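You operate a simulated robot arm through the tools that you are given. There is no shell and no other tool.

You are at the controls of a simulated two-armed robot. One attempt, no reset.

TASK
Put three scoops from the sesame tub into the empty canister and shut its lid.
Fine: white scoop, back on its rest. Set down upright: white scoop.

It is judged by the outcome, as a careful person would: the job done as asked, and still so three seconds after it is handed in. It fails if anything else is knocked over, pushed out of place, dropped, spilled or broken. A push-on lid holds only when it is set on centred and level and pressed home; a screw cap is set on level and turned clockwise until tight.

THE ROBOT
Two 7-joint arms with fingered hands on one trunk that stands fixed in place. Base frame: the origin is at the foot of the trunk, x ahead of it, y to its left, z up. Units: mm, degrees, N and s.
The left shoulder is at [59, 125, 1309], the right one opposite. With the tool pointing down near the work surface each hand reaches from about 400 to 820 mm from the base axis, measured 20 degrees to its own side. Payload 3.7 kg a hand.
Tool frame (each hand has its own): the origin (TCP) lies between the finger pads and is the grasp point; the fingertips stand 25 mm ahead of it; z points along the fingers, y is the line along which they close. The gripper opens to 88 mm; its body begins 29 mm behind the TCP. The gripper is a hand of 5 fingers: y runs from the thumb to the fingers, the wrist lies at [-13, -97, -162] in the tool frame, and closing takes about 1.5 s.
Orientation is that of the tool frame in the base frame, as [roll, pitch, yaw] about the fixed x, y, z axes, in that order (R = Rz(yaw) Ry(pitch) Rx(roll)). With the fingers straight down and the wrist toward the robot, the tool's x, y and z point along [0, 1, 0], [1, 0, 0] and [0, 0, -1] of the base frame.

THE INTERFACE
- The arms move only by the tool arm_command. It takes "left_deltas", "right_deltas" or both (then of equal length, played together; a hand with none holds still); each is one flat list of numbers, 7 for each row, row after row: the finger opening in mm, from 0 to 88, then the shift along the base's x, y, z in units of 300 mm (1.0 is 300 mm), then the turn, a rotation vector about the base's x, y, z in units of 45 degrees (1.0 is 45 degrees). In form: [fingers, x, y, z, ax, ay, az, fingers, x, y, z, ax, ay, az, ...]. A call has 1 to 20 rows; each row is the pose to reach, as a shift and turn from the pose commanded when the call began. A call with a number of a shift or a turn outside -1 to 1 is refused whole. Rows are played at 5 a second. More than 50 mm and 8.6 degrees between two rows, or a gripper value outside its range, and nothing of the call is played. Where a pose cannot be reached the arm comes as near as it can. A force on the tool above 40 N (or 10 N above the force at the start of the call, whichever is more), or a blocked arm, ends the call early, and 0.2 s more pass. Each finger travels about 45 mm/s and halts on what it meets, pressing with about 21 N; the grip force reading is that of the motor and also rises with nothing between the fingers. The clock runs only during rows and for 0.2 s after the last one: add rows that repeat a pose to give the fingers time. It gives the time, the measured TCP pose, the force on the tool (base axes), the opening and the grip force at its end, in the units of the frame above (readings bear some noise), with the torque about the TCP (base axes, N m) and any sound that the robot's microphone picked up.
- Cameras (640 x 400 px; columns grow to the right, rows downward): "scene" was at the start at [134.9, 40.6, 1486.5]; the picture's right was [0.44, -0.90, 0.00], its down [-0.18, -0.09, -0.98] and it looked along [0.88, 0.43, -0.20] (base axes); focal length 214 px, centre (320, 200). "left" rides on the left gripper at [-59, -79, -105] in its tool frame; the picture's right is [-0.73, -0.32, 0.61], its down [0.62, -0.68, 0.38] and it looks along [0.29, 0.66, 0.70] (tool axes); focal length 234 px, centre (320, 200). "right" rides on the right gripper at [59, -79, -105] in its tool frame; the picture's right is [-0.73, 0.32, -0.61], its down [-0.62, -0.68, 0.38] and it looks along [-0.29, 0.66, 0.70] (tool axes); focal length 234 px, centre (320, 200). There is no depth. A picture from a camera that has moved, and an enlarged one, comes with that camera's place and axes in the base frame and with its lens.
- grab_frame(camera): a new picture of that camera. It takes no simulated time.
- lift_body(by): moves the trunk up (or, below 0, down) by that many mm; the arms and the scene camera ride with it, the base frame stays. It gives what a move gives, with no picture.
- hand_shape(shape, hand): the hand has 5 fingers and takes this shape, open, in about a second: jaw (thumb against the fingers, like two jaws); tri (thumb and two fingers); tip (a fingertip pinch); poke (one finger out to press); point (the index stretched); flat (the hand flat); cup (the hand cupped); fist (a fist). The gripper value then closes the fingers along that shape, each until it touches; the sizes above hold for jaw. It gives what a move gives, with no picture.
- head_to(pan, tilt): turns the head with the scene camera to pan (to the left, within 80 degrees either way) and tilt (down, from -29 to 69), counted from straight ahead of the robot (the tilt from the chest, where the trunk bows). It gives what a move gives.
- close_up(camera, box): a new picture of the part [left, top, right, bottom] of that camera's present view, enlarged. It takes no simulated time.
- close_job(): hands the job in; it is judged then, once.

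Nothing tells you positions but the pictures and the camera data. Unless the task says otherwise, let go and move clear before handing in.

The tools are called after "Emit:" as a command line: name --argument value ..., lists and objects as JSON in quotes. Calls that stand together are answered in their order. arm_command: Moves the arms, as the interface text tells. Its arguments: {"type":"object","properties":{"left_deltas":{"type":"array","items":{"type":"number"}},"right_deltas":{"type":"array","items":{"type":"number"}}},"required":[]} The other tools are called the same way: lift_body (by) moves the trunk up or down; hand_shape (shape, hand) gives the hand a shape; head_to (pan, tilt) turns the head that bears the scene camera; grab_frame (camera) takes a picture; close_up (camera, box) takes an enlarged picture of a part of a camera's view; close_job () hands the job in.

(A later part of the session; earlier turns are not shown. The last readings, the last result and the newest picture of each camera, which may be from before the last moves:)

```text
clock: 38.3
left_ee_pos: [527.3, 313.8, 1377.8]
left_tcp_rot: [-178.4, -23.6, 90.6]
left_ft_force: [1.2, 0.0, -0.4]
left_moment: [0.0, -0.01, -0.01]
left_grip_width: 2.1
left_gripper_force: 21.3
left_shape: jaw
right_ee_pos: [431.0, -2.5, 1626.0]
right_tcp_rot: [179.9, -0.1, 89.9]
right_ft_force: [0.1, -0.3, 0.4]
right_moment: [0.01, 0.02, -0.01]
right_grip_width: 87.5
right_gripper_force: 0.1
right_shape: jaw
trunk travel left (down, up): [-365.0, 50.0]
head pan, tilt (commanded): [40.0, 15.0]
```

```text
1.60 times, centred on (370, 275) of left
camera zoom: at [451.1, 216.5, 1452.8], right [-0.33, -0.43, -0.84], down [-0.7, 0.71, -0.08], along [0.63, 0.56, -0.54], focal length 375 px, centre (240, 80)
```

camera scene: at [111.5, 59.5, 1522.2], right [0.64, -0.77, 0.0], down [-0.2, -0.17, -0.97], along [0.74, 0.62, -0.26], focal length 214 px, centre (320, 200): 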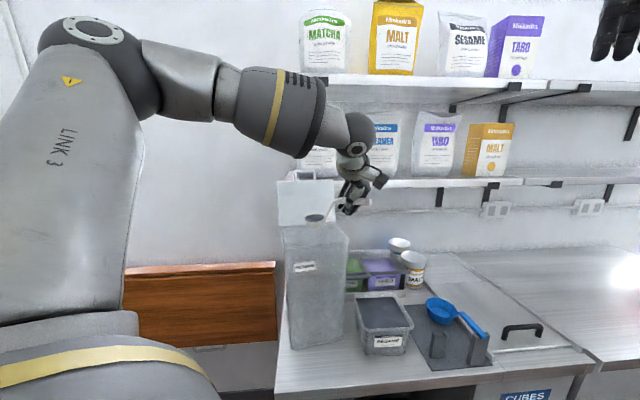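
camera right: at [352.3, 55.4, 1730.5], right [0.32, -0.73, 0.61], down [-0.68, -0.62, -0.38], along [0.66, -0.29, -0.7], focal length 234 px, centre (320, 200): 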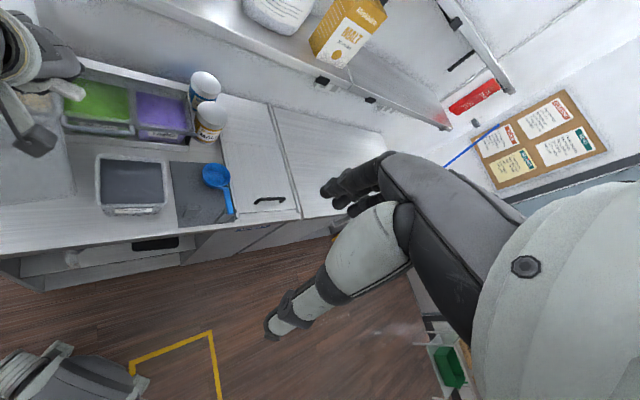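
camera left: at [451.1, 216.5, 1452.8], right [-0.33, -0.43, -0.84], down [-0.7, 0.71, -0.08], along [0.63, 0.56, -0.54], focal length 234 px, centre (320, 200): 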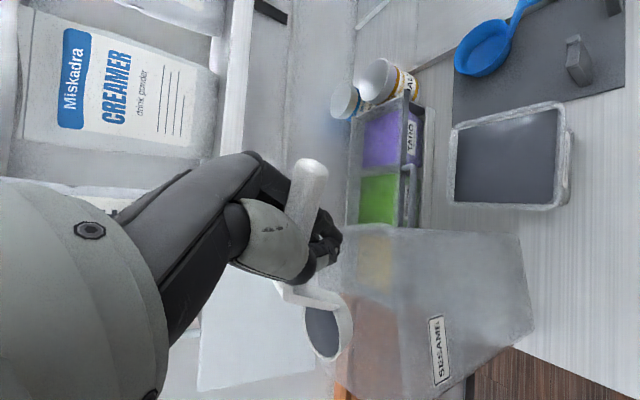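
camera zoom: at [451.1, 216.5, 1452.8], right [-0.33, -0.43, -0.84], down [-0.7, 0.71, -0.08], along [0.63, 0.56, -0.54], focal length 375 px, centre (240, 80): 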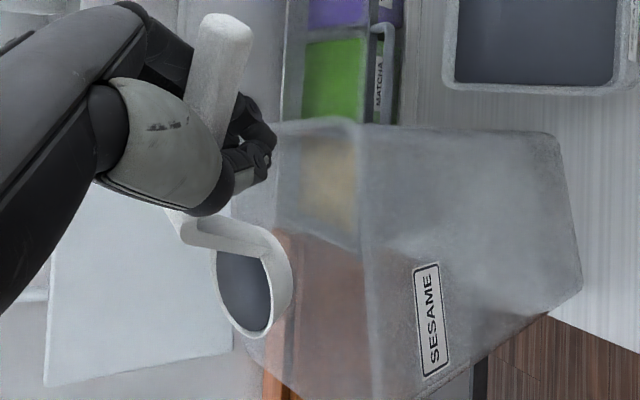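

The bowl looks well placed, but my rim estimate disagrees by some 15–20 mm between views. I'll measure the canister's rim more carefully before pouring.

Emit:
close_up --camera "scene" --box '[270, 165, 370, 265]'

Emit:
close_up --camera "right" --box '[0, 0, 160, 240]'

Emit:
head_to --pan 50 --tilt 40

Emit:
grab_frame --camera "scene"

```text
4.00 times, centred on (320, 215) of scene
camera zoom: at [111.5, 59.5, 1522.2], right [0.64, -0.77, 0.0], down [-0.2, -0.17, -0.97], along [0.74, 0.62, -0.26], focal length 858 px, centre (320, 140)
```

zoom: 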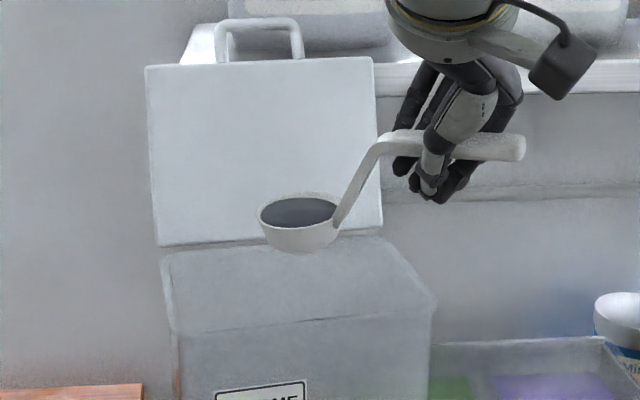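

```text
1.67 times, centred on (80, 120) of right
camera zoom: at [352.3, 55.4, 1730.5], right [0.32, -0.73, 0.61], down [-0.68, -0.62, -0.38], along [0.66, -0.29, -0.7], focal length 390 px, centre (720, 333)
```

zoom: 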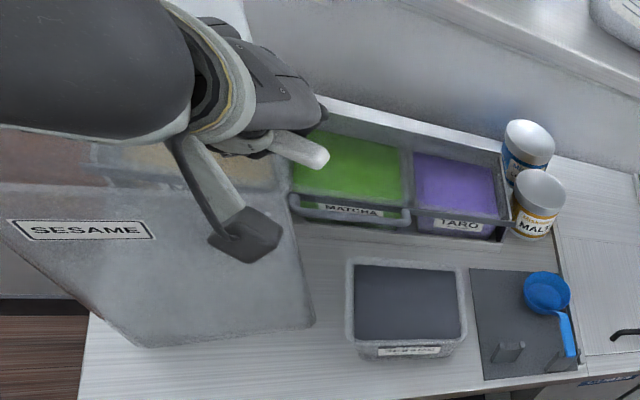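

```text
clock: 39.2
left_ee_pos: [526.1, 313.9, 1377.8]
left_tcp_rot: [-178.3, -23.8, 90.7]
left_ft_force: [0.2, -0.2, -0.5]
left_moment: [-0.06, 0.01, -0.01]
left_grip_width: 2.5
left_gripper_force: 21.1
left_shape: jaw
right_ee_pos: [430.6, -1.0, 1626.2]
right_tcp_rot: [-179.9, -0.1, 89.9]
right_ft_force: [0.4, 0.6, -0.3]
right_moment: [0.01, -0.02, -0.03]
right_grip_width: 87.5
right_gripper_force: 0.0
right_shape: jaw
trunk travel left (down, up): [-365.0, 50.0]
head pan, tilt (commanded): [50.0, 40.0]
```

```text
taken
camera scene: at [94.7, 64.5, 1482.7], right [0.77, -0.64, 0.0], down [-0.41, -0.49, -0.77], along [0.49, 0.59, -0.64], focal length 214 px, centre (320, 200)
```

scene: 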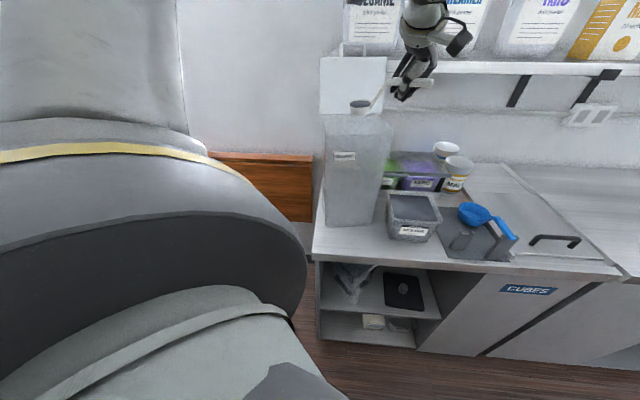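

Two sets of views disagree by about 45 mm along the counter's depth, so I need to know whether the canister has shifted. I'll check its base against the counter.

Emit:
close_up --camera "scene" --box '[300, 130, 450, 270]'

Emit:
close_up --camera "scene" --box '[300, 40, 420, 150]'

Emit:
close_up --camera "left" --box '[300, 180, 560, 400]'

```text
2.86 times, centred on (375, 200) of scene
camera zoom: at [94.7, 64.5, 1482.7], right [0.77, -0.64, 0.0], down [-0.41, -0.49, -0.77], along [0.49, 0.59, -0.64], focal length 613 px, centre (163, 200)
```

zoom: 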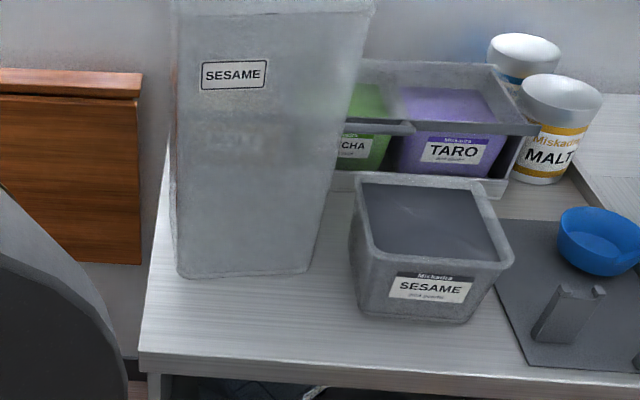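

```text
3.64 times, centred on (360, 95) of scene
camera zoom: at [94.7, 64.5, 1482.7], right [0.77, -0.64, 0.0], down [-0.41, -0.49, -0.77], along [0.49, 0.59, -0.64], focal length 780 px, centre (174, 582)
```

zoom: 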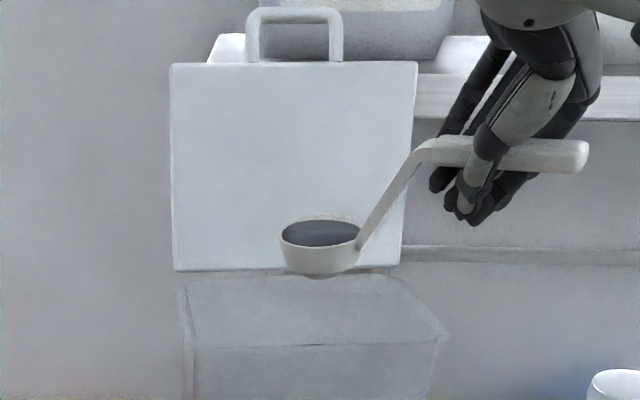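

```text
1.82 times, centred on (430, 290) of left
camera zoom: at [451.3, 216.4, 1452.7], right [-0.34, -0.43, -0.84], down [-0.7, 0.71, -0.08], along [0.63, 0.56, -0.54], focal length 426 px, centre (120, 36)
```

zoom: 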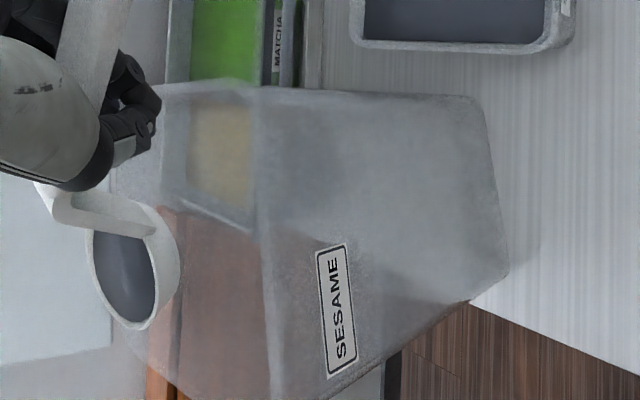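

The canister has been nudged back by roughly 45 mm, most likely by the elbow while the hand was low at the scoop. It stands upright, and its opening is now centred near (518, 427) and turned a few degrees. I'll pour at its present position, turning the hand another 37° first so it stays clear of the lid when I tip.

Emit:
arm_command --left_deltas '[0, 0.029, 0.027, 0.01, 0, 0, 0.137, 0, 0.059, 0.055, 0.01, 0, 0, 0.274, 0, 0.088, 0.082, 0.01, 0, 0, 0.411, 0, 0.117, 0.109, 0.01, 0, 0, 0.548, 0, 0.147, 0.137, 0.01, 0, 0, 0.685, 0, 0.176, 0.164, 0.01, 0, 0, 0.822, 0, 0.176, 0.164, 0.01, 0, 0, 0.822]'

Emit:
close_up --camera "scene" --box '[280, 20, 460, 150]'

Emit:
grab_frame --camera "left"

Emit:
grab_frame --camera "scene"

```text
clock: 40.8
left_ee_pos: [578.6, 364.4, 1381.0]
left_tcp_rot: [-178.5, -23.8, 127.8]
left_ft_force: [0.6, -0.3, -0.9]
left_moment: [-0.02, -0.02, -0.03]
left_grip_width: 2.4
left_gripper_force: 21.0
left_shape: jaw
right_ee_pos: [430.4, -3.0, 1627.5]
right_tcp_rot: [180.0, -0.2, 89.9]
right_ft_force: [0.0, 0.0, 0.4]
right_moment: [-0.01, -0.03, 0.0]
right_grip_width: 87.7
right_gripper_force: 0.0
right_shape: jaw
trunk travel left (down, up): [-365.0, 50.0]
head pan, tilt (commanded): [50.0, 40.0]
```

```text
3.08 times, centred on (370, 85) of scene
camera zoom: at [93.9, 64.4, 1482.7], right [0.77, -0.64, 0.0], down [-0.41, -0.49, -0.77], along [0.49, 0.59, -0.64], focal length 660 px, centre (166, 554)
```

zoom: 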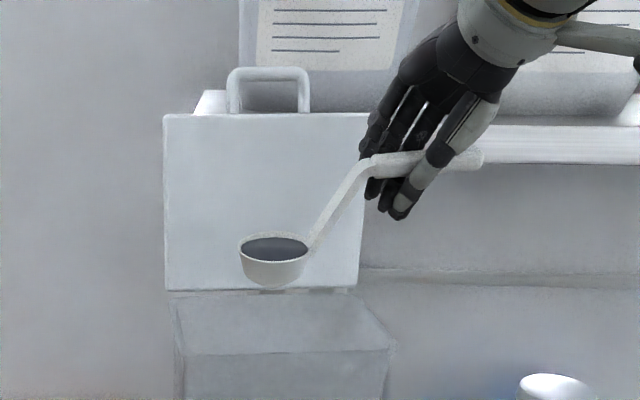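

```text
taken
camera left: at [576.4, 241.2, 1455.9], right [-0.01, -0.54, -0.84], down [-0.99, 0.14, -0.08], along [0.17, 0.83, -0.54], focal length 234 px, centre (320, 200)
```

left: 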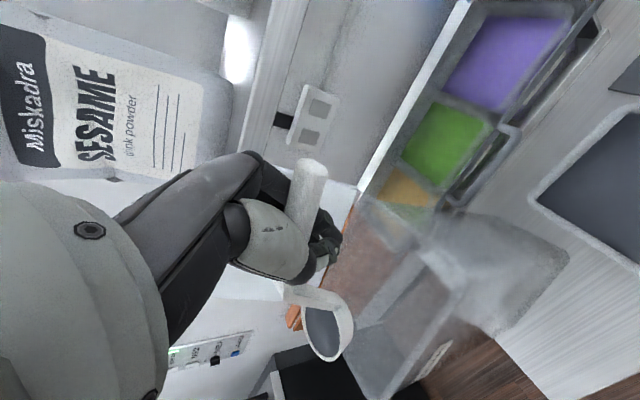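

```text
taken
camera scene: at [93.9, 64.4, 1482.7], right [0.77, -0.64, 0.0], down [-0.41, -0.49, -0.77], along [0.49, 0.59, -0.64], focal length 214 px, centre (320, 200)
```

scene: 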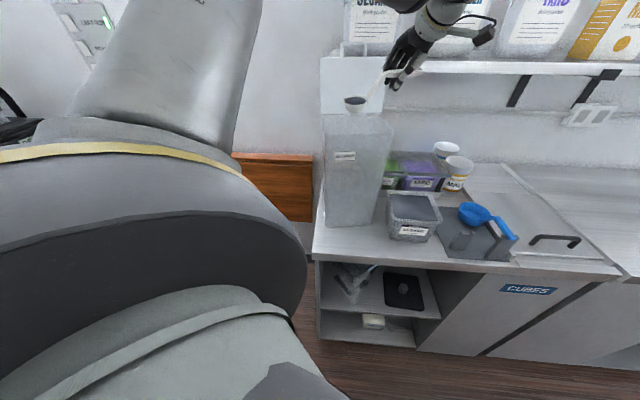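

The turn worked, and the bowl is centred over the opening at about (500, 420, 1337). I'll start tipping about the lateral axis, keeping the lip over the middle of the canister. First 37°.

Emit:
arm_command --left_deltas '[0, -0.002, 0.005, 0.03, -0.1105, -0.1219, 0, 0, -0.005, 0.014, 0.06, -0.221, -0.2437, 0, 0, -0.015, 0.025, 0.083, -0.3315, -0.3656, 0, 0, -0.029, 0.045, 0.103, -0.442, -0.4875, 0, 0, -0.046, 0.068, 0.122, -0.5525, -0.609, 0]'

Emit:
close_up --camera "scene" --box '[280, 10, 460, 150]'

Emit:
grab_frame --camera "left"

```text
clock: 42.0
left_ee_pos: [563.3, 385.0, 1417.5]
left_tcp_rot: [175.3, 13.0, 128.2]
left_ft_force: [0.0, 0.9, 0.0]
left_moment: [-0.03, -0.01, 0.03]
left_grip_width: 2.4
left_gripper_force: 21.2
left_shape: jaw
right_ee_pos: [431.1, -2.0, 1625.9]
right_tcp_rot: [180.0, 0.1, 90.0]
right_ft_force: [0.6, 0.9, 0.1]
right_moment: [-0.02, -0.02, -0.02]
right_grip_width: 87.7
right_gripper_force: 0.0
right_shape: jaw
trunk travel left (down, up): [-365.0, 50.0]
head pan, tilt (commanded): [50.0, 40.0]
```

```text
2.86 times, centred on (370, 80) of scene
camera zoom: at [94.1, 65.3, 1482.7], right [0.77, -0.64, 0.0], down [-0.41, -0.49, -0.77], along [0.49, 0.59, -0.64], focal length 613 px, centre (177, 543)
```

zoom: 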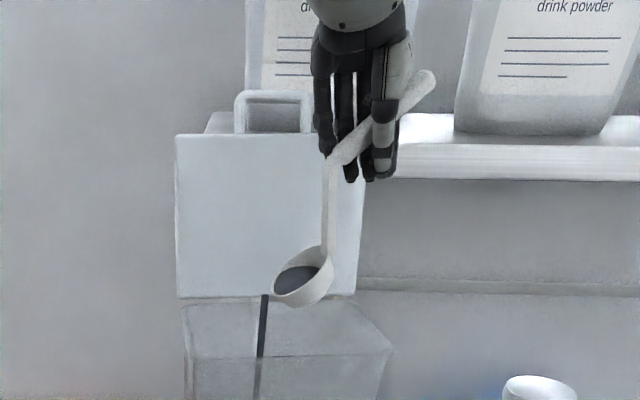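

```text
taken
camera left: at [516.1, 304.1, 1526.5], right [0.31, -0.84, -0.45], down [-0.82, 0.0, -0.57], along [0.47, 0.55, -0.69], focal length 234 px, centre (320, 200)
```

left: 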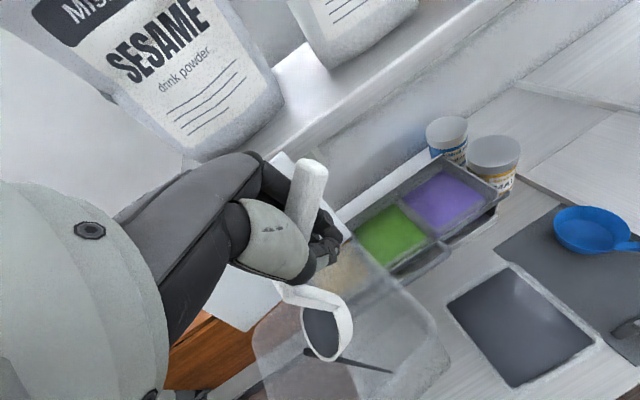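

Powder is already streaming into the canister, well inside the rim. I'll keep tipping toward 96° along the planned arc.

Emit:
arm_command --left_deltas '[0, -0.036, 0.033, 0.001, -0.1105, -0.1219, 0, 0, -0.075, 0.068, 0.021, -0.221, -0.2437, 0, 0, -0.116, 0.105, 0.036, -0.3315, -0.3656, 0, 0, -0.157, 0.142, 0.044, -0.442, -0.4875, 0, 0, -0.199, 0.18, 0.045, -0.5525, -0.609, 0, 0, -0.24, 0.218, 0.037, -0.663, -0.731, 0, 0, -0.28, 0.254, 0.022, -0.7735, -0.853, 0, 0, -0.319, 0.289, 0.001, -0.884, -0.975, 0, 0, -0.319, 0.289, 0.001, -0.884, -0.975, 0]'

Emit:
close_up --camera "scene" --box '[260, 0, 460, 160]'

Emit:
grab_frame --camera "left"

Emit:
grab_frame --camera "scene"

```text
clock: 44.0
left_ee_pos: [470.8, 470.8, 1418.1]
left_tcp_rot: [150.5, 70.0, 109.3]
left_ft_force: [-0.1, -0.1, -0.8]
left_moment: [-0.03, 0.02, 0.0]
left_grip_width: 2.5
left_gripper_force: 21.2
left_shape: jaw
right_ee_pos: [432.4, -3.4, 1625.8]
right_tcp_rot: [179.9, -0.2, 90.0]
right_ft_force: [0.2, 0.4, -0.6]
right_moment: [0.01, 0.0, 0.0]
right_grip_width: 87.6
right_gripper_force: 0.1
right_shape: jaw
trunk travel left (down, up): [-365.0, 50.0]
head pan, tilt (commanded): [50.0, 40.0]
```

```text
2.50 times, centred on (360, 80) of scene
camera zoom: at [94.6, 64.2, 1482.7], right [0.77, -0.64, 0.0], down [-0.41, -0.49, -0.77], along [0.49, 0.59, -0.64], focal length 536 px, centre (220, 500)
```

zoom: 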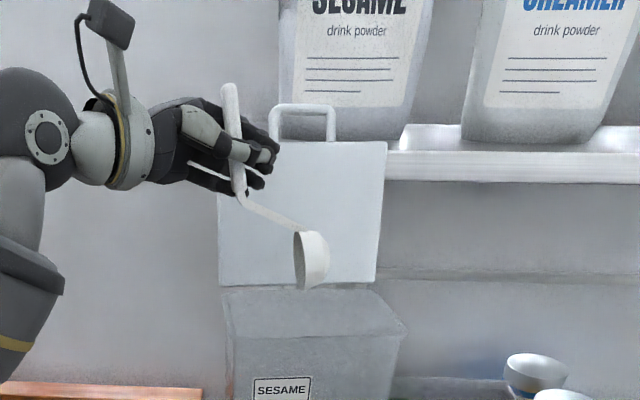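

```text
taken
camera left: at [347.1, 459.7, 1491.1], right [0.31, -0.84, 0.45], down [-0.24, -0.53, -0.81], along [0.92, 0.15, -0.37], focal length 234 px, centre (320, 200)
```

left: 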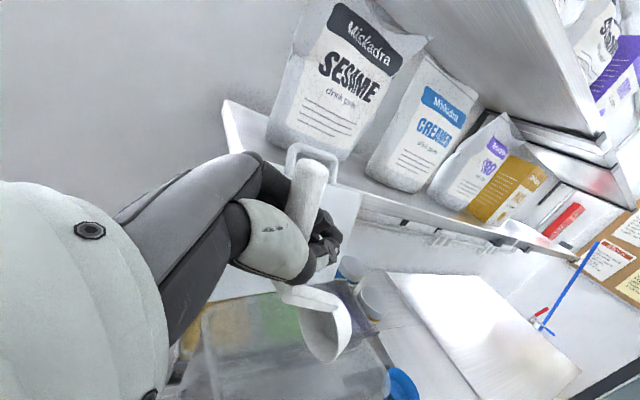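

```text
taken
camera scene: at [94.6, 64.2, 1482.7], right [0.77, -0.64, 0.0], down [-0.41, -0.49, -0.77], along [0.49, 0.59, -0.64], focal length 214 px, centre (320, 200)
```

scene: 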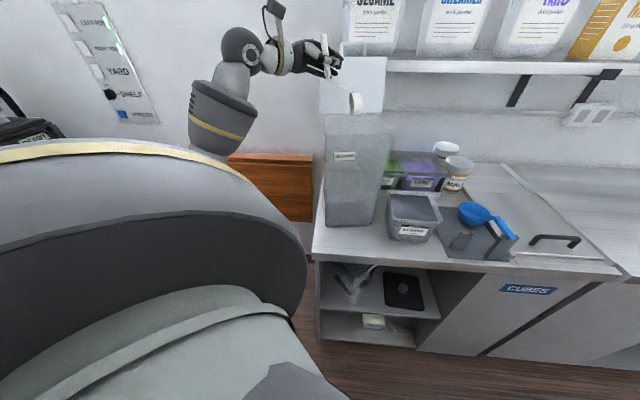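

The bowl shows white inside, so the first scoop is emptied into the canister. I'll check the canister bottom and around it for spills.

Emit:
close_up --camera "scene" --box '[300, 120, 450, 270]'

Emit:
close_up --camera "left" --box '[180, 260, 420, 400]'

```text
2.67 times, centred on (375, 195) of scene
camera zoom: at [94.6, 64.2, 1482.7], right [0.77, -0.64, 0.0], down [-0.41, -0.49, -0.77], along [0.49, 0.59, -0.64], focal length 572 px, centre (173, 213)
```

zoom: 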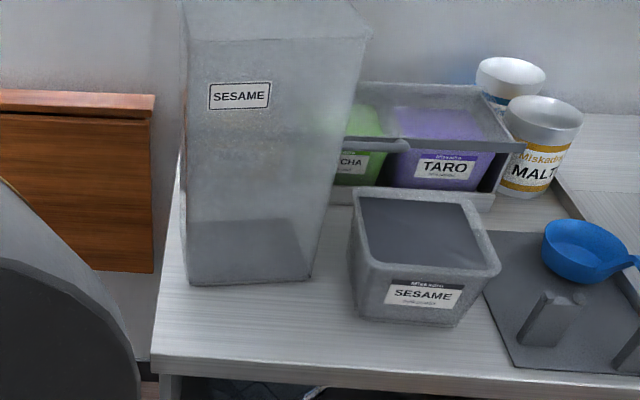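

```text
2.67 times, centred on (300, 330) of left
camera zoom: at [347.1, 459.7, 1491.1], right [0.31, -0.84, 0.45], down [-0.24, -0.53, -0.81], along [0.92, 0.15, -0.37], focal length 624 px, centre (373, -147)
```

zoom: 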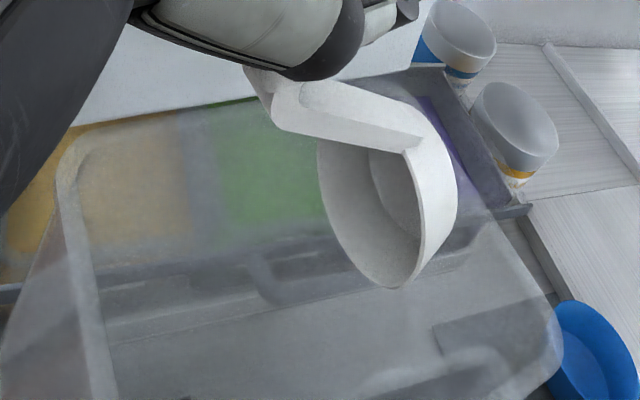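

The first scoop shows as a dark layer at the bottom of the canister, with nothing spilled around it. I'll reverse the tipping motion back to level over the canister.

Emit:
arm_command --left_deltas '[0, 0.038, -0.035, 0.022, 0.1105, 0.1219, 0, 0, 0.079, -0.072, 0.036, 0.221, 0.2437, 0, 0, 0.12, -0.109, 0.044, 0.3315, 0.3656, 0, 0, 0.162, -0.147, 0.043, 0.442, 0.4875, 0, 0, 0.203, -0.184, 0.036, 0.5525, 0.609, 0, 0, 0.244, -0.221, 0.021, 0.663, 0.731, 0, 0, 0.282, -0.256, 0.0, 0.7735, 0.853, 0, 0, 0.319, -0.289, -0.001, 0.884, 0.975, 0, 0, 0.319, -0.289, -0.001, 0.884, 0.975, 0]'

Emit:
close_up --camera "scene" --box '[260, 0, 460, 160]'

```text
clock: 46.0
left_ee_pos: [565.5, 386.5, 1418.0]
left_tcp_rot: [175.3, 12.8, 128.3]
left_ft_force: [-0.6, -0.9, -0.3]
left_moment: [0.03, 0.02, 0.0]
left_grip_width: 2.4
left_gripper_force: 21.1
left_shape: jaw
right_ee_pos: [432.8, -2.2, 1626.5]
right_tcp_rot: [180.0, 0.0, 89.9]
right_ft_force: [-0.1, 0.1, -0.5]
right_moment: [-0.04, -0.01, 0.0]
right_grip_width: 87.5
right_gripper_force: 0.0
right_shape: jaw
trunk travel left (down, up): [-365.0, 50.0]
head pan, tilt (commanded): [50.0, 40.0]
```

```text
2.50 times, centred on (360, 80) of scene
camera zoom: at [94.1, 65.3, 1482.7], right [0.77, -0.64, 0.0], down [-0.41, -0.49, -0.77], along [0.49, 0.59, -0.64], focal length 536 px, centre (220, 500)
```

zoom: 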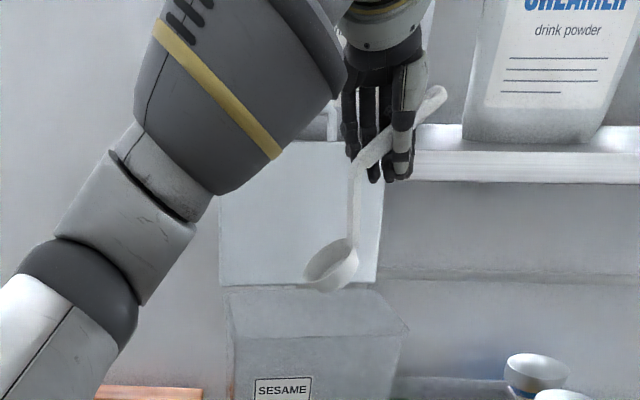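

The arm is back at 37° with the elbow well in front of the canister. I'll finish levelling the scoop, then yaw back.

Emit:
arm_command --left_deltas '[0, 0.017, -0.022, -0.019, 0.1105, 0.1219, 0, 0, 0.031, -0.042, -0.039, 0.221, 0.2437, 0, 0, 0.041, -0.054, -0.062, 0.3315, 0.3656, 0, 0, 0.044, -0.062, -0.092, 0.442, 0.4875, 0, 0, 0.046, -0.068, -0.122, 0.5525, 0.609, 0, 0, 0.046, -0.068, -0.122, 0.5525, 0.609, 0]'

Emit:
arm_command --left_deltas '[0, -0.029, -0.027, 0.0, 0, 0, -0.137, 0, -0.059, -0.055, 0.0, 0, 0, -0.274, 0, -0.088, -0.082, 0.0, 0, 0, -0.411, 0, -0.117, -0.109, 0.0, 0, 0, -0.548, 0, -0.147, -0.137, 0.0, 0, 0, -0.685, 0, -0.176, -0.164, 0.0, 0, 0, -0.822, 0, -0.176, -0.164, 0.0, 0, 0, -0.822]'

Emit:
grab_frame --camera "scene"

```text
clock: 47.4
left_ee_pos: [578.9, 365.1, 1382.6]
left_tcp_rot: [-178.4, -23.8, 127.7]
left_ft_force: [0.1, 1.0, -0.4]
left_moment: [-0.01, -0.04, 0.0]
left_grip_width: 2.4
left_gripper_force: 20.8
left_shape: jaw
right_ee_pos: [432.3, -1.7, 1624.5]
right_tcp_rot: [-180.0, -0.1, 89.8]
right_ft_force: [0.7, 0.2, -0.2]
right_moment: [-0.01, -0.01, 0.02]
right_grip_width: 87.5
right_gripper_force: 0.1
right_shape: jaw
trunk travel left (down, up): [-365.0, 50.0]
head pan, tilt (commanded): [50.0, 40.0]
```

```text
clock: 49.0
left_ee_pos: [526.7, 315.9, 1382.4]
left_tcp_rot: [-178.3, -23.6, 90.5]
left_ft_force: [-0.2, 0.3, -0.2]
left_moment: [-0.01, -0.02, -0.01]
left_grip_width: 2.3
left_gripper_force: 20.6
left_shape: jaw
right_ee_pos: [432.7, -2.0, 1626.1]
right_tcp_rot: [-180.0, 0.0, 89.9]
right_ft_force: [0.7, -0.6, -0.5]
right_moment: [0.0, -0.01, -0.01]
right_grip_width: 87.7
right_gripper_force: 0.1
right_shape: jaw
trunk travel left (down, up): [-365.0, 50.0]
head pan, tilt (commanded): [50.0, 40.0]
```

```text
taken
camera scene: at [94.9, 64.4, 1482.6], right [0.77, -0.64, 0.0], down [-0.41, -0.49, -0.77], along [0.49, 0.59, -0.64], focal length 214 px, centre (320, 200)
```

scene: 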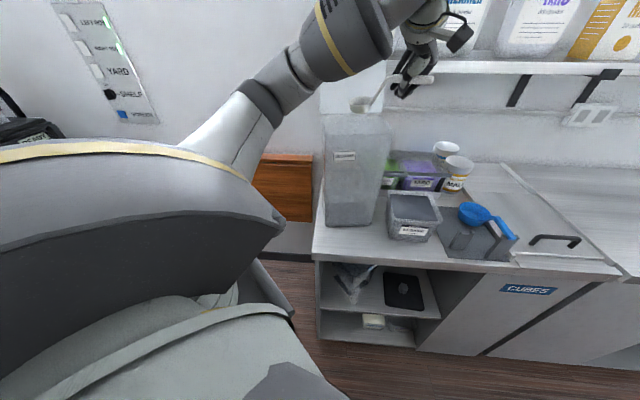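

The arm is back at yaw 90 over the canister with the scoop empty. I'll return to the position above the tub.

Emit:
arm_command --left_deltas '[0, 0.01, -0.021, 0.0, 0, 0, -0.05, 0, 0.03, -0.066, 0.0, 0, 0, -0.16, 0, 0.055, -0.126, 0.0, 0, 0, -0.29, 0, 0.085, -0.191, 0.0, 0, 0, -0.42, 0, 0.115, -0.256, 0.0, 0, 0, -0.55, 0, 0.145, -0.316, 0.0, 0, 0, -0.68, 0, 0.17, -0.37, 0.0, 0, 0, -0.8, 0, 0.19, -0.42, -0.02, 0, 0, -0.91, 0, 0.2, -0.44, -0.05, 0, 0, -1.0, 0, 0.2, -0.44, -0.08, 0, 0, -1.0]'

Emit:
grab_frame --camera "scene"

```text
clock: 51.2
left_ee_pos: [585.2, 182.0, 1354.5]
left_tcp_rot: [-178.4, -23.6, 45.6]
left_ft_force: [-0.7, -0.2, 0.7]
left_moment: [0.01, -0.02, -0.01]
left_grip_width: 2.8
left_gripper_force: 21.2
left_shape: jaw
right_ee_pos: [432.5, -2.2, 1626.3]
right_tcp_rot: [-180.0, -0.1, 89.8]
right_ft_force: [0.1, 0.6, 0.1]
right_moment: [-0.01, 0.02, 0.0]
right_grip_width: 87.5
right_gripper_force: 0.1
right_shape: jaw
trunk travel left (down, up): [-365.0, 50.0]
head pan, tilt (commanded): [50.0, 40.0]
```

```text
taken
camera scene: at [94.7, 64.5, 1482.7], right [0.77, -0.64, 0.0], down [-0.41, -0.49, -0.77], along [0.49, 0.59, -0.64], focal length 214 px, centre (320, 200)
```

scene: 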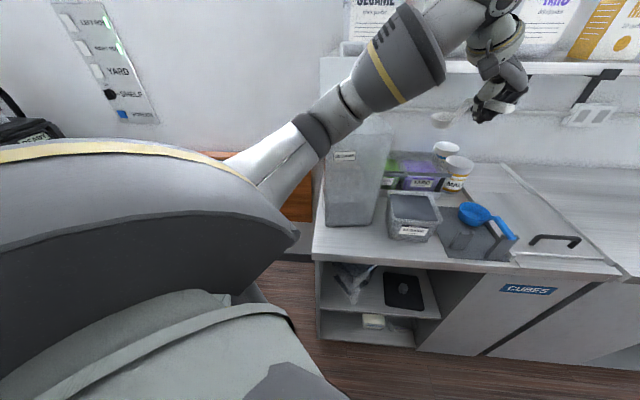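

The elbow now sits lower and well away from the canister. I'll lower the trunk again toward the tub in two steps.

Emit:
lift_body --by -100

Emit:
lift_body --by -90

Emit:
grab_frame --camera "scene"

Emit:
grab_frame --camera "left"

```text
clock: 52.5
left_ee_pos: [585.9, 181.6, 1259.7]
left_tcp_rot: [-178.3, -23.8, 45.6]
left_ft_force: [-0.3, -0.8, -0.2]
left_moment: [-0.04, 0.02, -0.02]
left_grip_width: 2.5
left_gripper_force: 20.5
left_shape: jaw
right_ee_pos: [429.2, -2.3, 1527.4]
right_tcp_rot: [179.9, 0.0, 89.9]
right_ft_force: [0.6, 0.4, 0.1]
right_moment: [-0.04, 0.0, 0.01]
right_grip_width: 87.2
right_gripper_force: 0.0
right_shape: jaw
trunk travel left (down, up): [-265.0, 150.0]
head pan, tilt (commanded): [50.0, 40.0]
```

```text
clock: 53.7
left_ee_pos: [584.5, 184.4, 1169.3]
left_tcp_rot: [-178.6, -23.8, 45.7]
left_ft_force: [0.0, 0.4, -0.3]
left_moment: [-0.02, -0.01, 0.0]
left_grip_width: 2.5
left_gripper_force: 20.9
left_shape: jaw
right_ee_pos: [429.7, -1.8, 1437.7]
right_tcp_rot: [179.8, -0.1, 89.9]
right_ft_force: [0.3, 0.1, 0.1]
right_moment: [-0.02, -0.05, 0.01]
right_grip_width: 87.6
right_gripper_force: 0.2
right_shape: jaw
trunk travel left (down, up): [-175.0, 240.0]
head pan, tilt (commanded): [50.0, 40.0]
```

```text
taken
camera scene: at [230.9, 64.6, 1285.0], right [0.77, -0.64, 0.0], down [-0.41, -0.49, -0.77], along [0.49, 0.59, -0.64], focal length 214 px, centre (320, 200)
```

scene: 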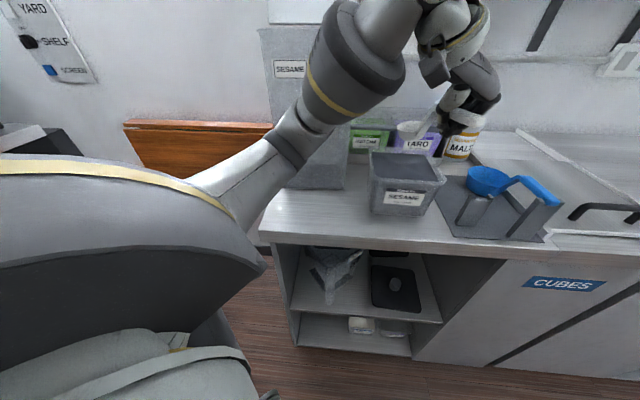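

```text
taken
camera left: at [461.6, 167.2, 1243.6], right [-0.54, -0.07, -0.84], down [0.01, 1.0, -0.08], along [0.84, -0.05, -0.53], focal length 234 px, centre (320, 200)
```

left: 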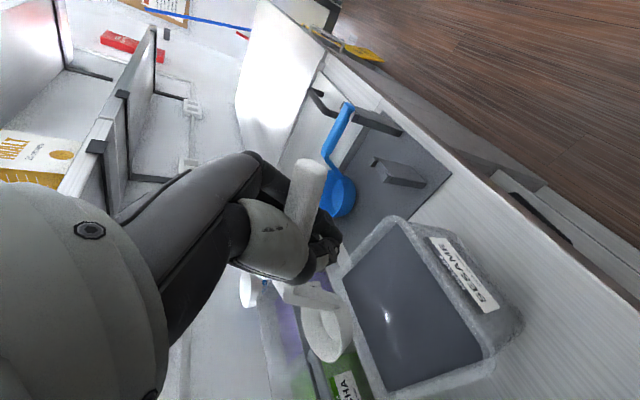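

The scoop is above the tub again. I'll pitch it nose-down for the second scoop, starting slightly nearer the front of the tub.

Emit:
arm_command --left_deltas '[0, -0.003, -0.008, -0.01, -0.11, 0.075, 0, 0, -0.006, -0.016, -0.015, -0.22, 0.15, 0, 0, -0.009, -0.023, -0.02, -0.33, 0.225, 0, 0, -0.012, -0.03, -0.03, -0.44, 0.3, 0, 0, -0.012, -0.03, -0.03, -0.44, 0.3, 0]'

Emit:
head_to --pan 38 --tilt 25

Emit:
grab_frame --camera "scene"

Emit:
grab_frame --camera "left"

```text
clock: 54.9
left_ee_pos: [583.5, 172.7, 1157.2]
left_tcp_rot: [177.5, 0.0, 46.5]
left_ft_force: [0.0, 0.3, -1.4]
left_moment: [0.01, 0.0, 0.0]
left_grip_width: 2.3
left_gripper_force: 20.6
left_shape: jaw
right_ee_pos: [431.3, -1.8, 1435.5]
right_tcp_rot: [180.0, -0.1, 89.8]
right_ft_force: [0.0, 0.4, -0.1]
right_moment: [0.01, 0.03, 0.02]
right_grip_width: 88.0
right_gripper_force: 0.0
right_shape: jaw
trunk travel left (down, up): [-175.0, 240.0]
head pan, tilt (commanded): [50.0, 40.0]
```

```text
clock: 55.7
left_ee_pos: [583.2, 172.8, 1156.7]
left_tcp_rot: [177.6, 0.0, 46.5]
left_ft_force: [0.3, 0.0, -1.7]
left_moment: [-0.02, -0.02, -0.03]
left_grip_width: 2.1
left_gripper_force: 21.1
left_shape: jaw
right_ee_pos: [432.4, -3.0, 1436.7]
right_tcp_rot: [-180.0, -0.1, 89.9]
right_ft_force: [-0.8, 0.1, 0.1]
right_moment: [0.0, 0.03, 0.02]
right_grip_width: 87.8
right_gripper_force: 0.0
right_shape: jaw
trunk travel left (down, up): [-175.0, 240.0]
head pan, tilt (commanded): [38.0, 25.0]
```

```text
taken
camera scene: at [251.0, 56.1, 1307.5], right [0.62, -0.79, 0.0], down [-0.33, -0.26, -0.91], along [0.71, 0.56, -0.42], focal length 214 px, centre (320, 200)
```

scene: 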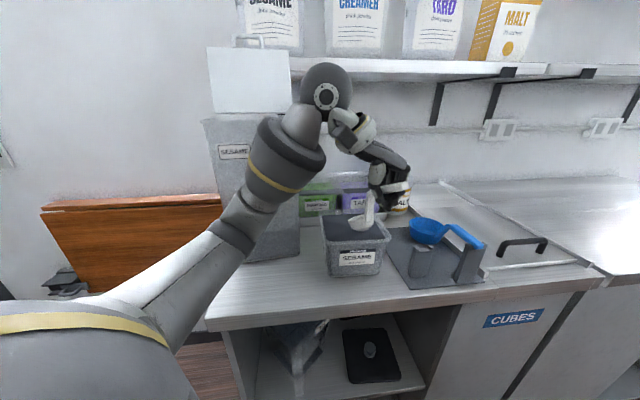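

```text
taken
camera left: at [481.4, 187.9, 1259.5], right [-0.71, -0.32, -0.62], down [-0.05, 0.91, -0.41], along [0.7, -0.26, -0.67], focal length 234 px, centre (320, 200)
```

left: 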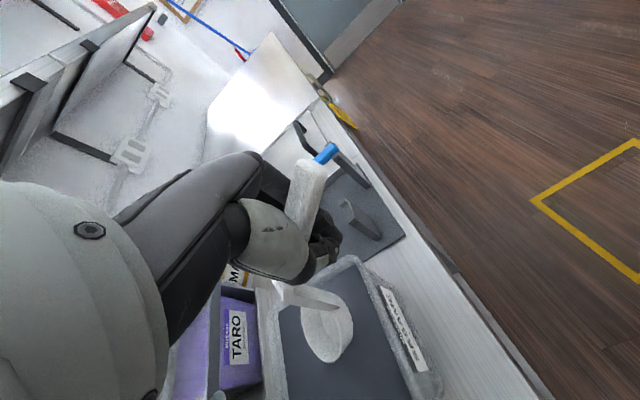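

The bowl is nose-down over the front half of the tub and the arm is well clear of everything. Digging the second scoop.

Emit:
arm_command --left_deltas '[0, 0, 0, -0.04, 0, 0, 0, 0, 0, 0, -0.08, 0, 0, 0, 0, 0, 0, -0.12, 0, 0, 0, 0, 0, 0, -0.16, 0, 0, 0, 0, 0, 0, -0.195, 0, 0, 0, 0, 0, 0, -0.217, 0, 0, 0, 0, 0.006, 0.008, -0.219, 0.02, -0.0137, 0, 0, 0.011, 0.016, -0.221, 0.042, -0.0286, 0, 0, 0.016, 0.024, -0.223, 0.064, -0.0436, 0, 0, 0.021, 0.031, -0.223, 0.11, -0.075, 0, 0, 0.025, 0.036, -0.223, 0.16, -0.109, 0, 0, 0.028, 0.04, -0.223, 0.21, -0.143, 0, 0, 0.026, 0.038, -0.22, 0.27, -0.184, 0, 0, 0.022, 0.032, -0.216, 0.33, -0.225, 0, 0, 0.018, 0.026, -0.213, 0.385, -0.2625, 0, 0, 0.014, 0.02, -0.2, 0.43, -0.293, 0, 0, 0.01, 0.014, -0.18, 0.45, -0.307, 0, 0, 0.01, 0.014, -0.14, 0.45, -0.307, 0, 0, 0.01, 0.014, -0.09, 0.45, -0.307, 0, 0, 0.01, 0.014, -0.04, 0.45, -0.307, 0]'

Emit:
close_up --camera "scene" --box '[290, 150, 430, 290]'

Emit:
grab_frame --camera "left"

```text
clock: 59.9
left_ee_pos: [586.0, 175.6, 1146.3]
left_tcp_rot: [-178.3, -24.3, 45.5]
left_ft_force: [-0.7, 0.0, -0.5]
left_moment: [0.0, 0.01, 0.02]
left_grip_width: 2.5
left_gripper_force: 20.4
left_shape: jaw
right_ee_pos: [431.4, -2.5, 1435.7]
right_tcp_rot: [179.9, -0.1, 89.9]
right_ft_force: [-0.3, 0.1, -0.2]
right_moment: [0.03, 0.0, 0.0]
right_grip_width: 87.7
right_gripper_force: 0.0
right_shape: jaw
trunk travel left (down, up): [-175.0, 240.0]
head pan, tilt (commanded): [38.0, 25.0]
```

```text
2.86 times, centred on (360, 220) of scene
camera zoom: at [250.9, 55.9, 1307.6], right [0.62, -0.79, 0.0], down [-0.33, -0.26, -0.91], along [0.71, 0.56, -0.42], focal length 613 px, centre (206, 143)
```

zoom: 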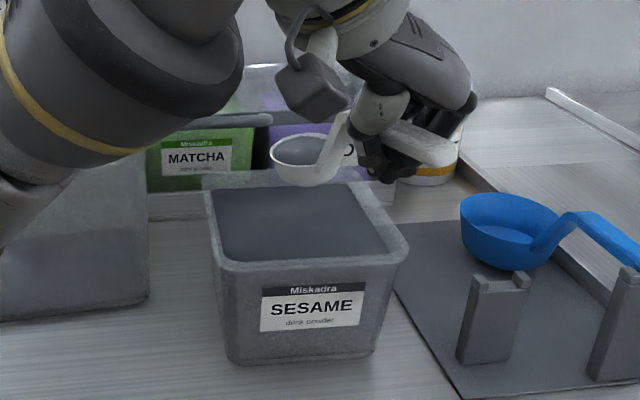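

```text
taken
camera left: at [463.0, 159.7, 1219.5], right [-0.54, -0.06, -0.84], down [0.01, 1.0, -0.07], along [0.84, -0.05, -0.53], focal length 234 px, centre (320, 200)
```

left: 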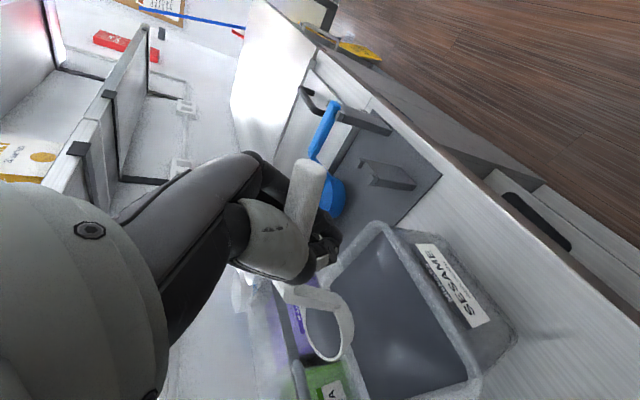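

The second scoop came up loaded. I'll zoom in to judge how full it is.

Emit:
close_up --camera "left" --box '[270, 260, 390, 380]'

Emit:
close_up --camera "scene" --box '[340, 180, 400, 230]'

```text
3.33 times, centred on (330, 320) of left
camera zoom: at [463.0, 159.7, 1219.5], right [-0.54, -0.06, -0.84], down [0.01, 1.0, -0.07], along [0.84, -0.05, -0.53], focal length 781 px, centre (287, -200)
```

zoom: 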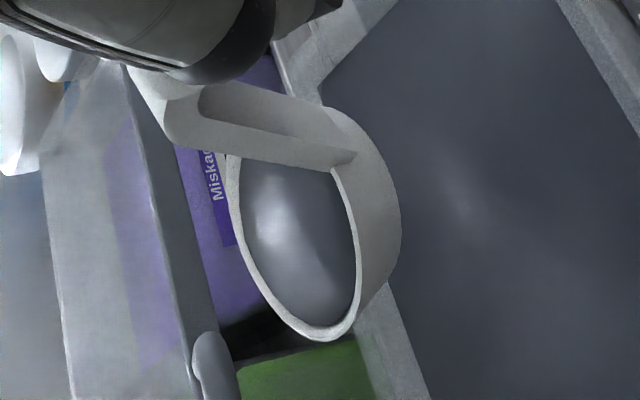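

```text
8.00 times, centred on (370, 205) of scene
camera zoom: at [250.9, 55.9, 1307.6], right [0.62, -0.79, 0.0], down [-0.33, -0.26, -0.91], along [0.71, 0.56, -0.42], focal length 1716 px, centre (-80, 160)
```

zoom: 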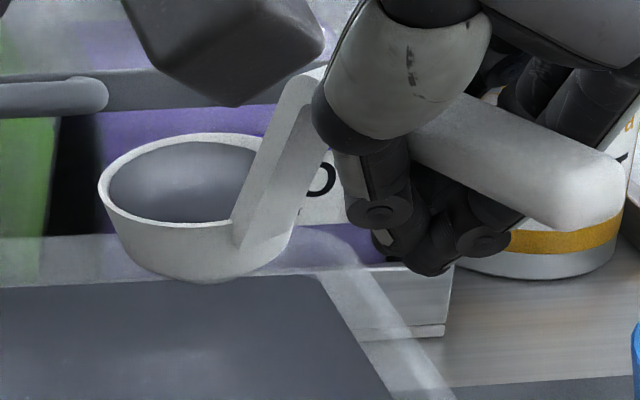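

The second scoop is full to the rim. I'll raise the trunk and carry it to the canister as before.

Emit:
lift_body --by 100

Emit:
lift_body --by 90

Emit:
arm_command --left_deltas '[0, 0, 0.01, 0.06, 0, 0, 0, 0, 0, 0.02, 0.12, 0, 0, 0.03, 0, -0.01, 0.04, 0.15, 0, 0, 0.1, 0, -0.03, 0.08, 0.15, 0, 0, 0.2, 0, -0.055, 0.14, 0.15, 0, 0, 0.32, 0, -0.085, 0.2, 0.15, 0, 0, 0.45, 0, -0.115, 0.265, 0.15, 0, 0, 0.58, 0, -0.145, 0.33, 0.15, 0, 0, 0.71, 0, -0.17, 0.395, 0.15, 0, 0, 0.84, 0, -0.19, 0.44, 0.15, 0, 0, 0.95, 0, -0.198, 0.464, 0.15, 0, 0, 1.0, 0, -0.198, 0.464, 0.15, 0, 0, 1.0]'

Emit:
grab_frame --camera "scene"

Emit:
grab_frame --camera "left"

```text
clock: 61.2
left_ee_pos: [588.5, 178.6, 1245.0]
left_tcp_rot: [-178.1, -24.2, 45.5]
left_ft_force: [-0.6, -0.5, -1.3]
left_moment: [-0.01, 0.04, 0.01]
left_grip_width: 2.4
left_gripper_force: 20.8
left_shape: jaw
right_ee_pos: [433.5, -2.5, 1535.8]
right_tcp_rot: [-179.8, -0.1, 89.8]
right_ft_force: [1.2, 0.4, -0.1]
right_moment: [0.0, 0.03, 0.03]
right_grip_width: 87.7
right_gripper_force: 0.1
right_shape: jaw
trunk travel left (down, up): [-275.0, 140.0]
head pan, tilt (commanded): [38.0, 25.0]
```

```text
clock: 62.5
left_ee_pos: [586.5, 178.7, 1335.1]
left_tcp_rot: [-178.3, -24.1, 45.5]
left_ft_force: [0.8, 0.7, -1.0]
left_moment: [-0.03, -0.01, -0.03]
left_grip_width: 2.6
left_gripper_force: 20.6
left_shape: jaw
right_ee_pos: [431.6, -2.4, 1626.7]
right_tcp_rot: [179.9, -0.1, 89.8]
right_ft_force: [1.0, 0.2, 0.7]
right_moment: [0.0, 0.02, -0.03]
right_grip_width: 87.6
right_gripper_force: 0.0
right_shape: jaw
trunk travel left (down, up): [-365.0, 50.0]
head pan, tilt (commanded): [38.0, 25.0]
```

```text
clock: 65.1
left_ee_pos: [528.1, 318.4, 1382.1]
left_tcp_rot: [-178.2, -24.2, 90.5]
left_ft_force: [-0.1, -0.1, 0.8]
left_moment: [-0.02, 0.02, -0.02]
left_grip_width: 2.6
left_gripper_force: 21.1
left_shape: jaw
right_ee_pos: [432.2, -3.5, 1627.1]
right_tcp_rot: [-179.9, -0.1, 89.9]
right_ft_force: [0.6, -1.1, 0.2]
right_moment: [0.04, -0.03, 0.0]
right_grip_width: 87.8
right_gripper_force: 0.1
right_shape: jaw
trunk travel left (down, up): [-365.0, 50.0]
head pan, tilt (commanded): [38.0, 25.0]
```

```text
taken
camera scene: at [112.7, 56.0, 1506.0], right [0.62, -0.79, 0.0], down [-0.33, -0.26, -0.91], along [0.71, 0.56, -0.42], focal length 214 px, centre (320, 200)
```

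scene: 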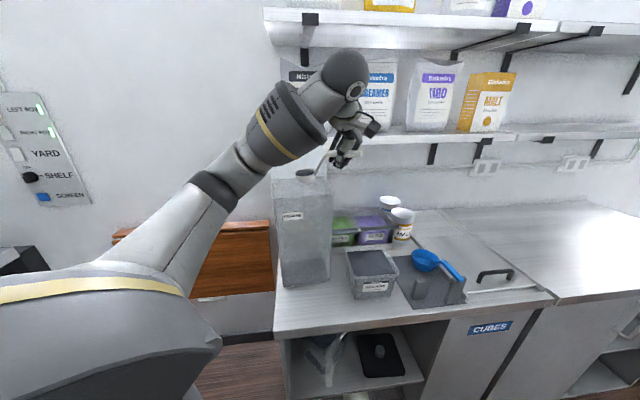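

```text
taken
camera left: at [452.1, 218.8, 1456.0], right [-0.34, -0.42, -0.84], down [-0.7, 0.71, -0.07], along [0.63, 0.56, -0.53], focal length 234 px, centre (320, 200)
```

left: 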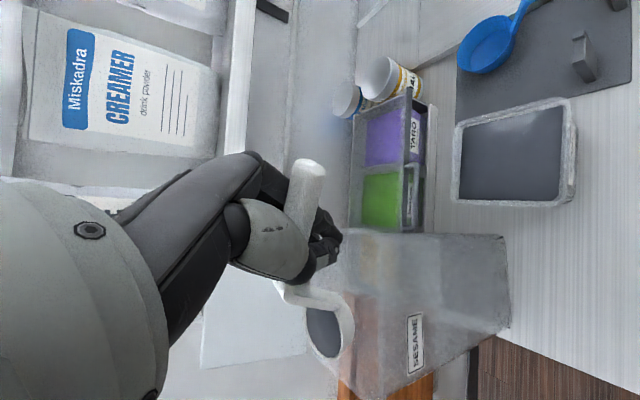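

Comparing with the earlier view from the same hand pose, the canister seems to have shifted back again, probably from the forearm while the trunk was low. I'll measure it now before pouring.

Emit:
close_up --camera "left" --box '[290, 190, 540, 400]'

Emit:
close_up --camera "scene" --box '[250, 130, 390, 300]'

Emit:
close_up --camera "right" --box '[0, 0, 200, 240]'

```text
1.90 times, centred on (415, 295) of left
camera zoom: at [452.1, 218.8, 1456.0], right [-0.34, -0.42, -0.84], down [-0.7, 0.71, -0.07], along [0.63, 0.56, -0.53], focal length 446 px, centre (139, 19)
```

zoom: 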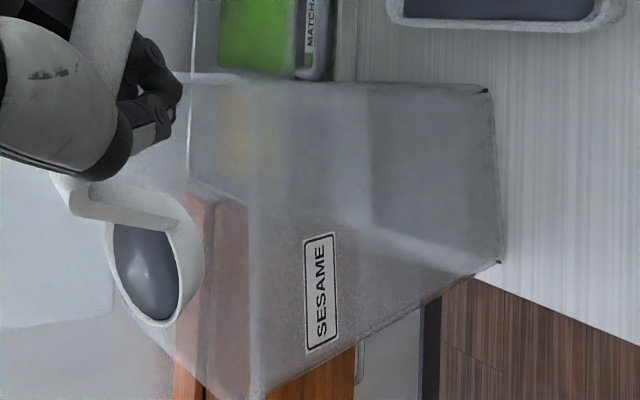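

```text
2.35 times, centred on (320, 215) of scene
camera zoom: at [112.7, 56.0, 1506.0], right [0.62, -0.79, 0.0], down [-0.33, -0.26, -0.91], along [0.71, 0.56, -0.42], focal length 505 px, centre (320, 165)
```

zoom: 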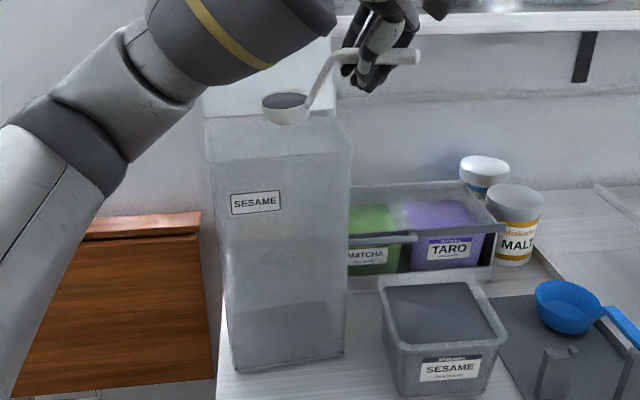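

```text
1.67 times, centred on (100, 120) of right
camera zoom: at [352.6, 55.2, 1730.4], right [0.32, -0.73, 0.61], down [-0.68, -0.62, -0.38], along [0.66, -0.29, -0.7], focal length 390 px, centre (687, 333)
```

zoom: 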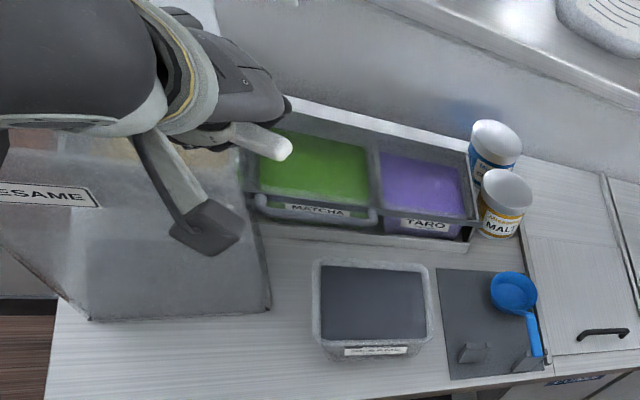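

The canister has now been pushed back about 78 mm in total, with its opening centred near (533, 445). It is still upright and short of the tray. I'll pour this scoop at its current location, and do the third scoop from a higher trunk so the forearm stays away from it.

Emit:
arm_command --left_deltas '[0, 0.035, 0.035, 0.0, 0, 0, 0.137, 0, 0.071, 0.07, 0.0, 0, 0, 0.274, 0, 0.107, 0.105, 0.0, 0, 0, 0.411, 0, 0.142, 0.14, 0.0, 0, 0, 0.548, 0, 0.178, 0.175, 0.0, 0, 0, 0.685, 0, 0.213, 0.21, 0.0, 0, 0, 0.822, 0, 0.213, 0.21, 0.0, 0, 0, 0.822]'

Emit:
head_to --pan 45 --tilt 35

Emit:
grab_frame --camera "scene"

Emit:
grab_frame --camera "left"

```text
clock: 66.7
left_ee_pos: [589.5, 380.4, 1382.3]
left_tcp_rot: [-178.3, -24.2, 127.7]
left_ft_force: [-0.3, 0.2, -0.3]
left_moment: [0.01, 0.0, 0.01]
left_grip_width: 2.5
left_gripper_force: 21.5
left_shape: jaw
right_ee_pos: [431.5, -2.8, 1627.3]
right_tcp_rot: [-179.9, 0.0, 89.8]
right_ft_force: [0.1, 0.8, 0.3]
right_moment: [-0.03, -0.02, -0.01]
right_grip_width: 87.9
right_gripper_force: 0.0
right_shape: jaw
trunk travel left (down, up): [-365.0, 50.0]
head pan, tilt (commanded): [38.0, 25.0]
```

```text
clock: 67.4
left_ee_pos: [592.0, 380.3, 1380.5]
left_tcp_rot: [-178.3, -24.4, 127.6]
left_ft_force: [-0.3, 0.7, 0.1]
left_moment: [0.0, 0.01, 0.06]
left_grip_width: 2.4
left_gripper_force: 20.7
left_shape: jaw
right_ee_pos: [432.6, -1.1, 1626.6]
right_tcp_rot: [-180.0, -0.1, 90.0]
right_ft_force: [0.1, -0.5, 0.3]
right_moment: [-0.02, 0.01, 0.01]
right_grip_width: 87.7
right_gripper_force: 0.2
right_shape: jaw
trunk travel left (down, up): [-365.0, 50.0]
head pan, tilt (commanded): [45.0, 35.0]
```

```text
taken
camera scene: at [102.5, 61.6, 1490.3], right [0.71, -0.71, 0.0], down [-0.41, -0.41, -0.82], along [0.58, 0.58, -0.57], focal length 214 px, centre (320, 200)
```

scene: 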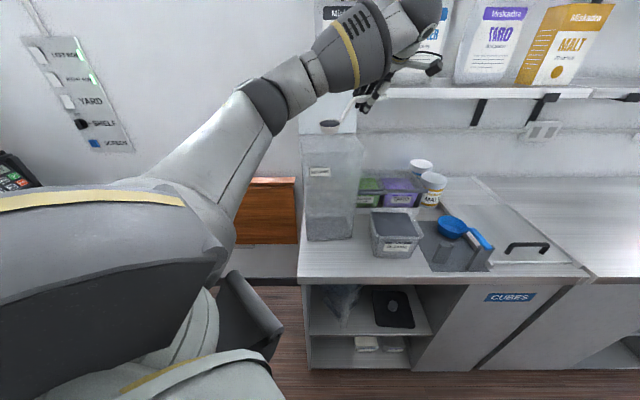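

```text
taken
camera left: at [589.4, 257.3, 1455.0], right [-0.02, -0.54, -0.84], down [-0.99, 0.15, -0.07], along [0.16, 0.83, -0.53], focal length 234 px, centre (320, 200)
```

left: 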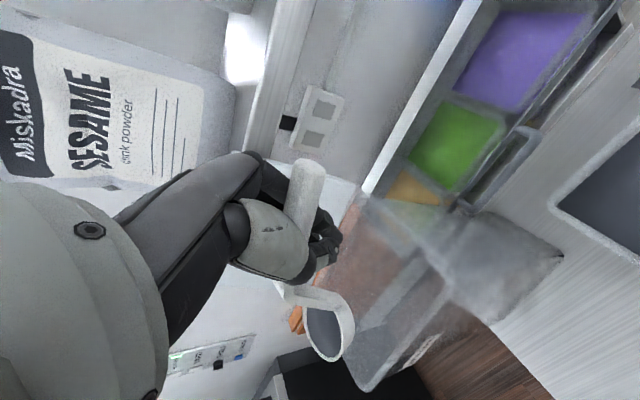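

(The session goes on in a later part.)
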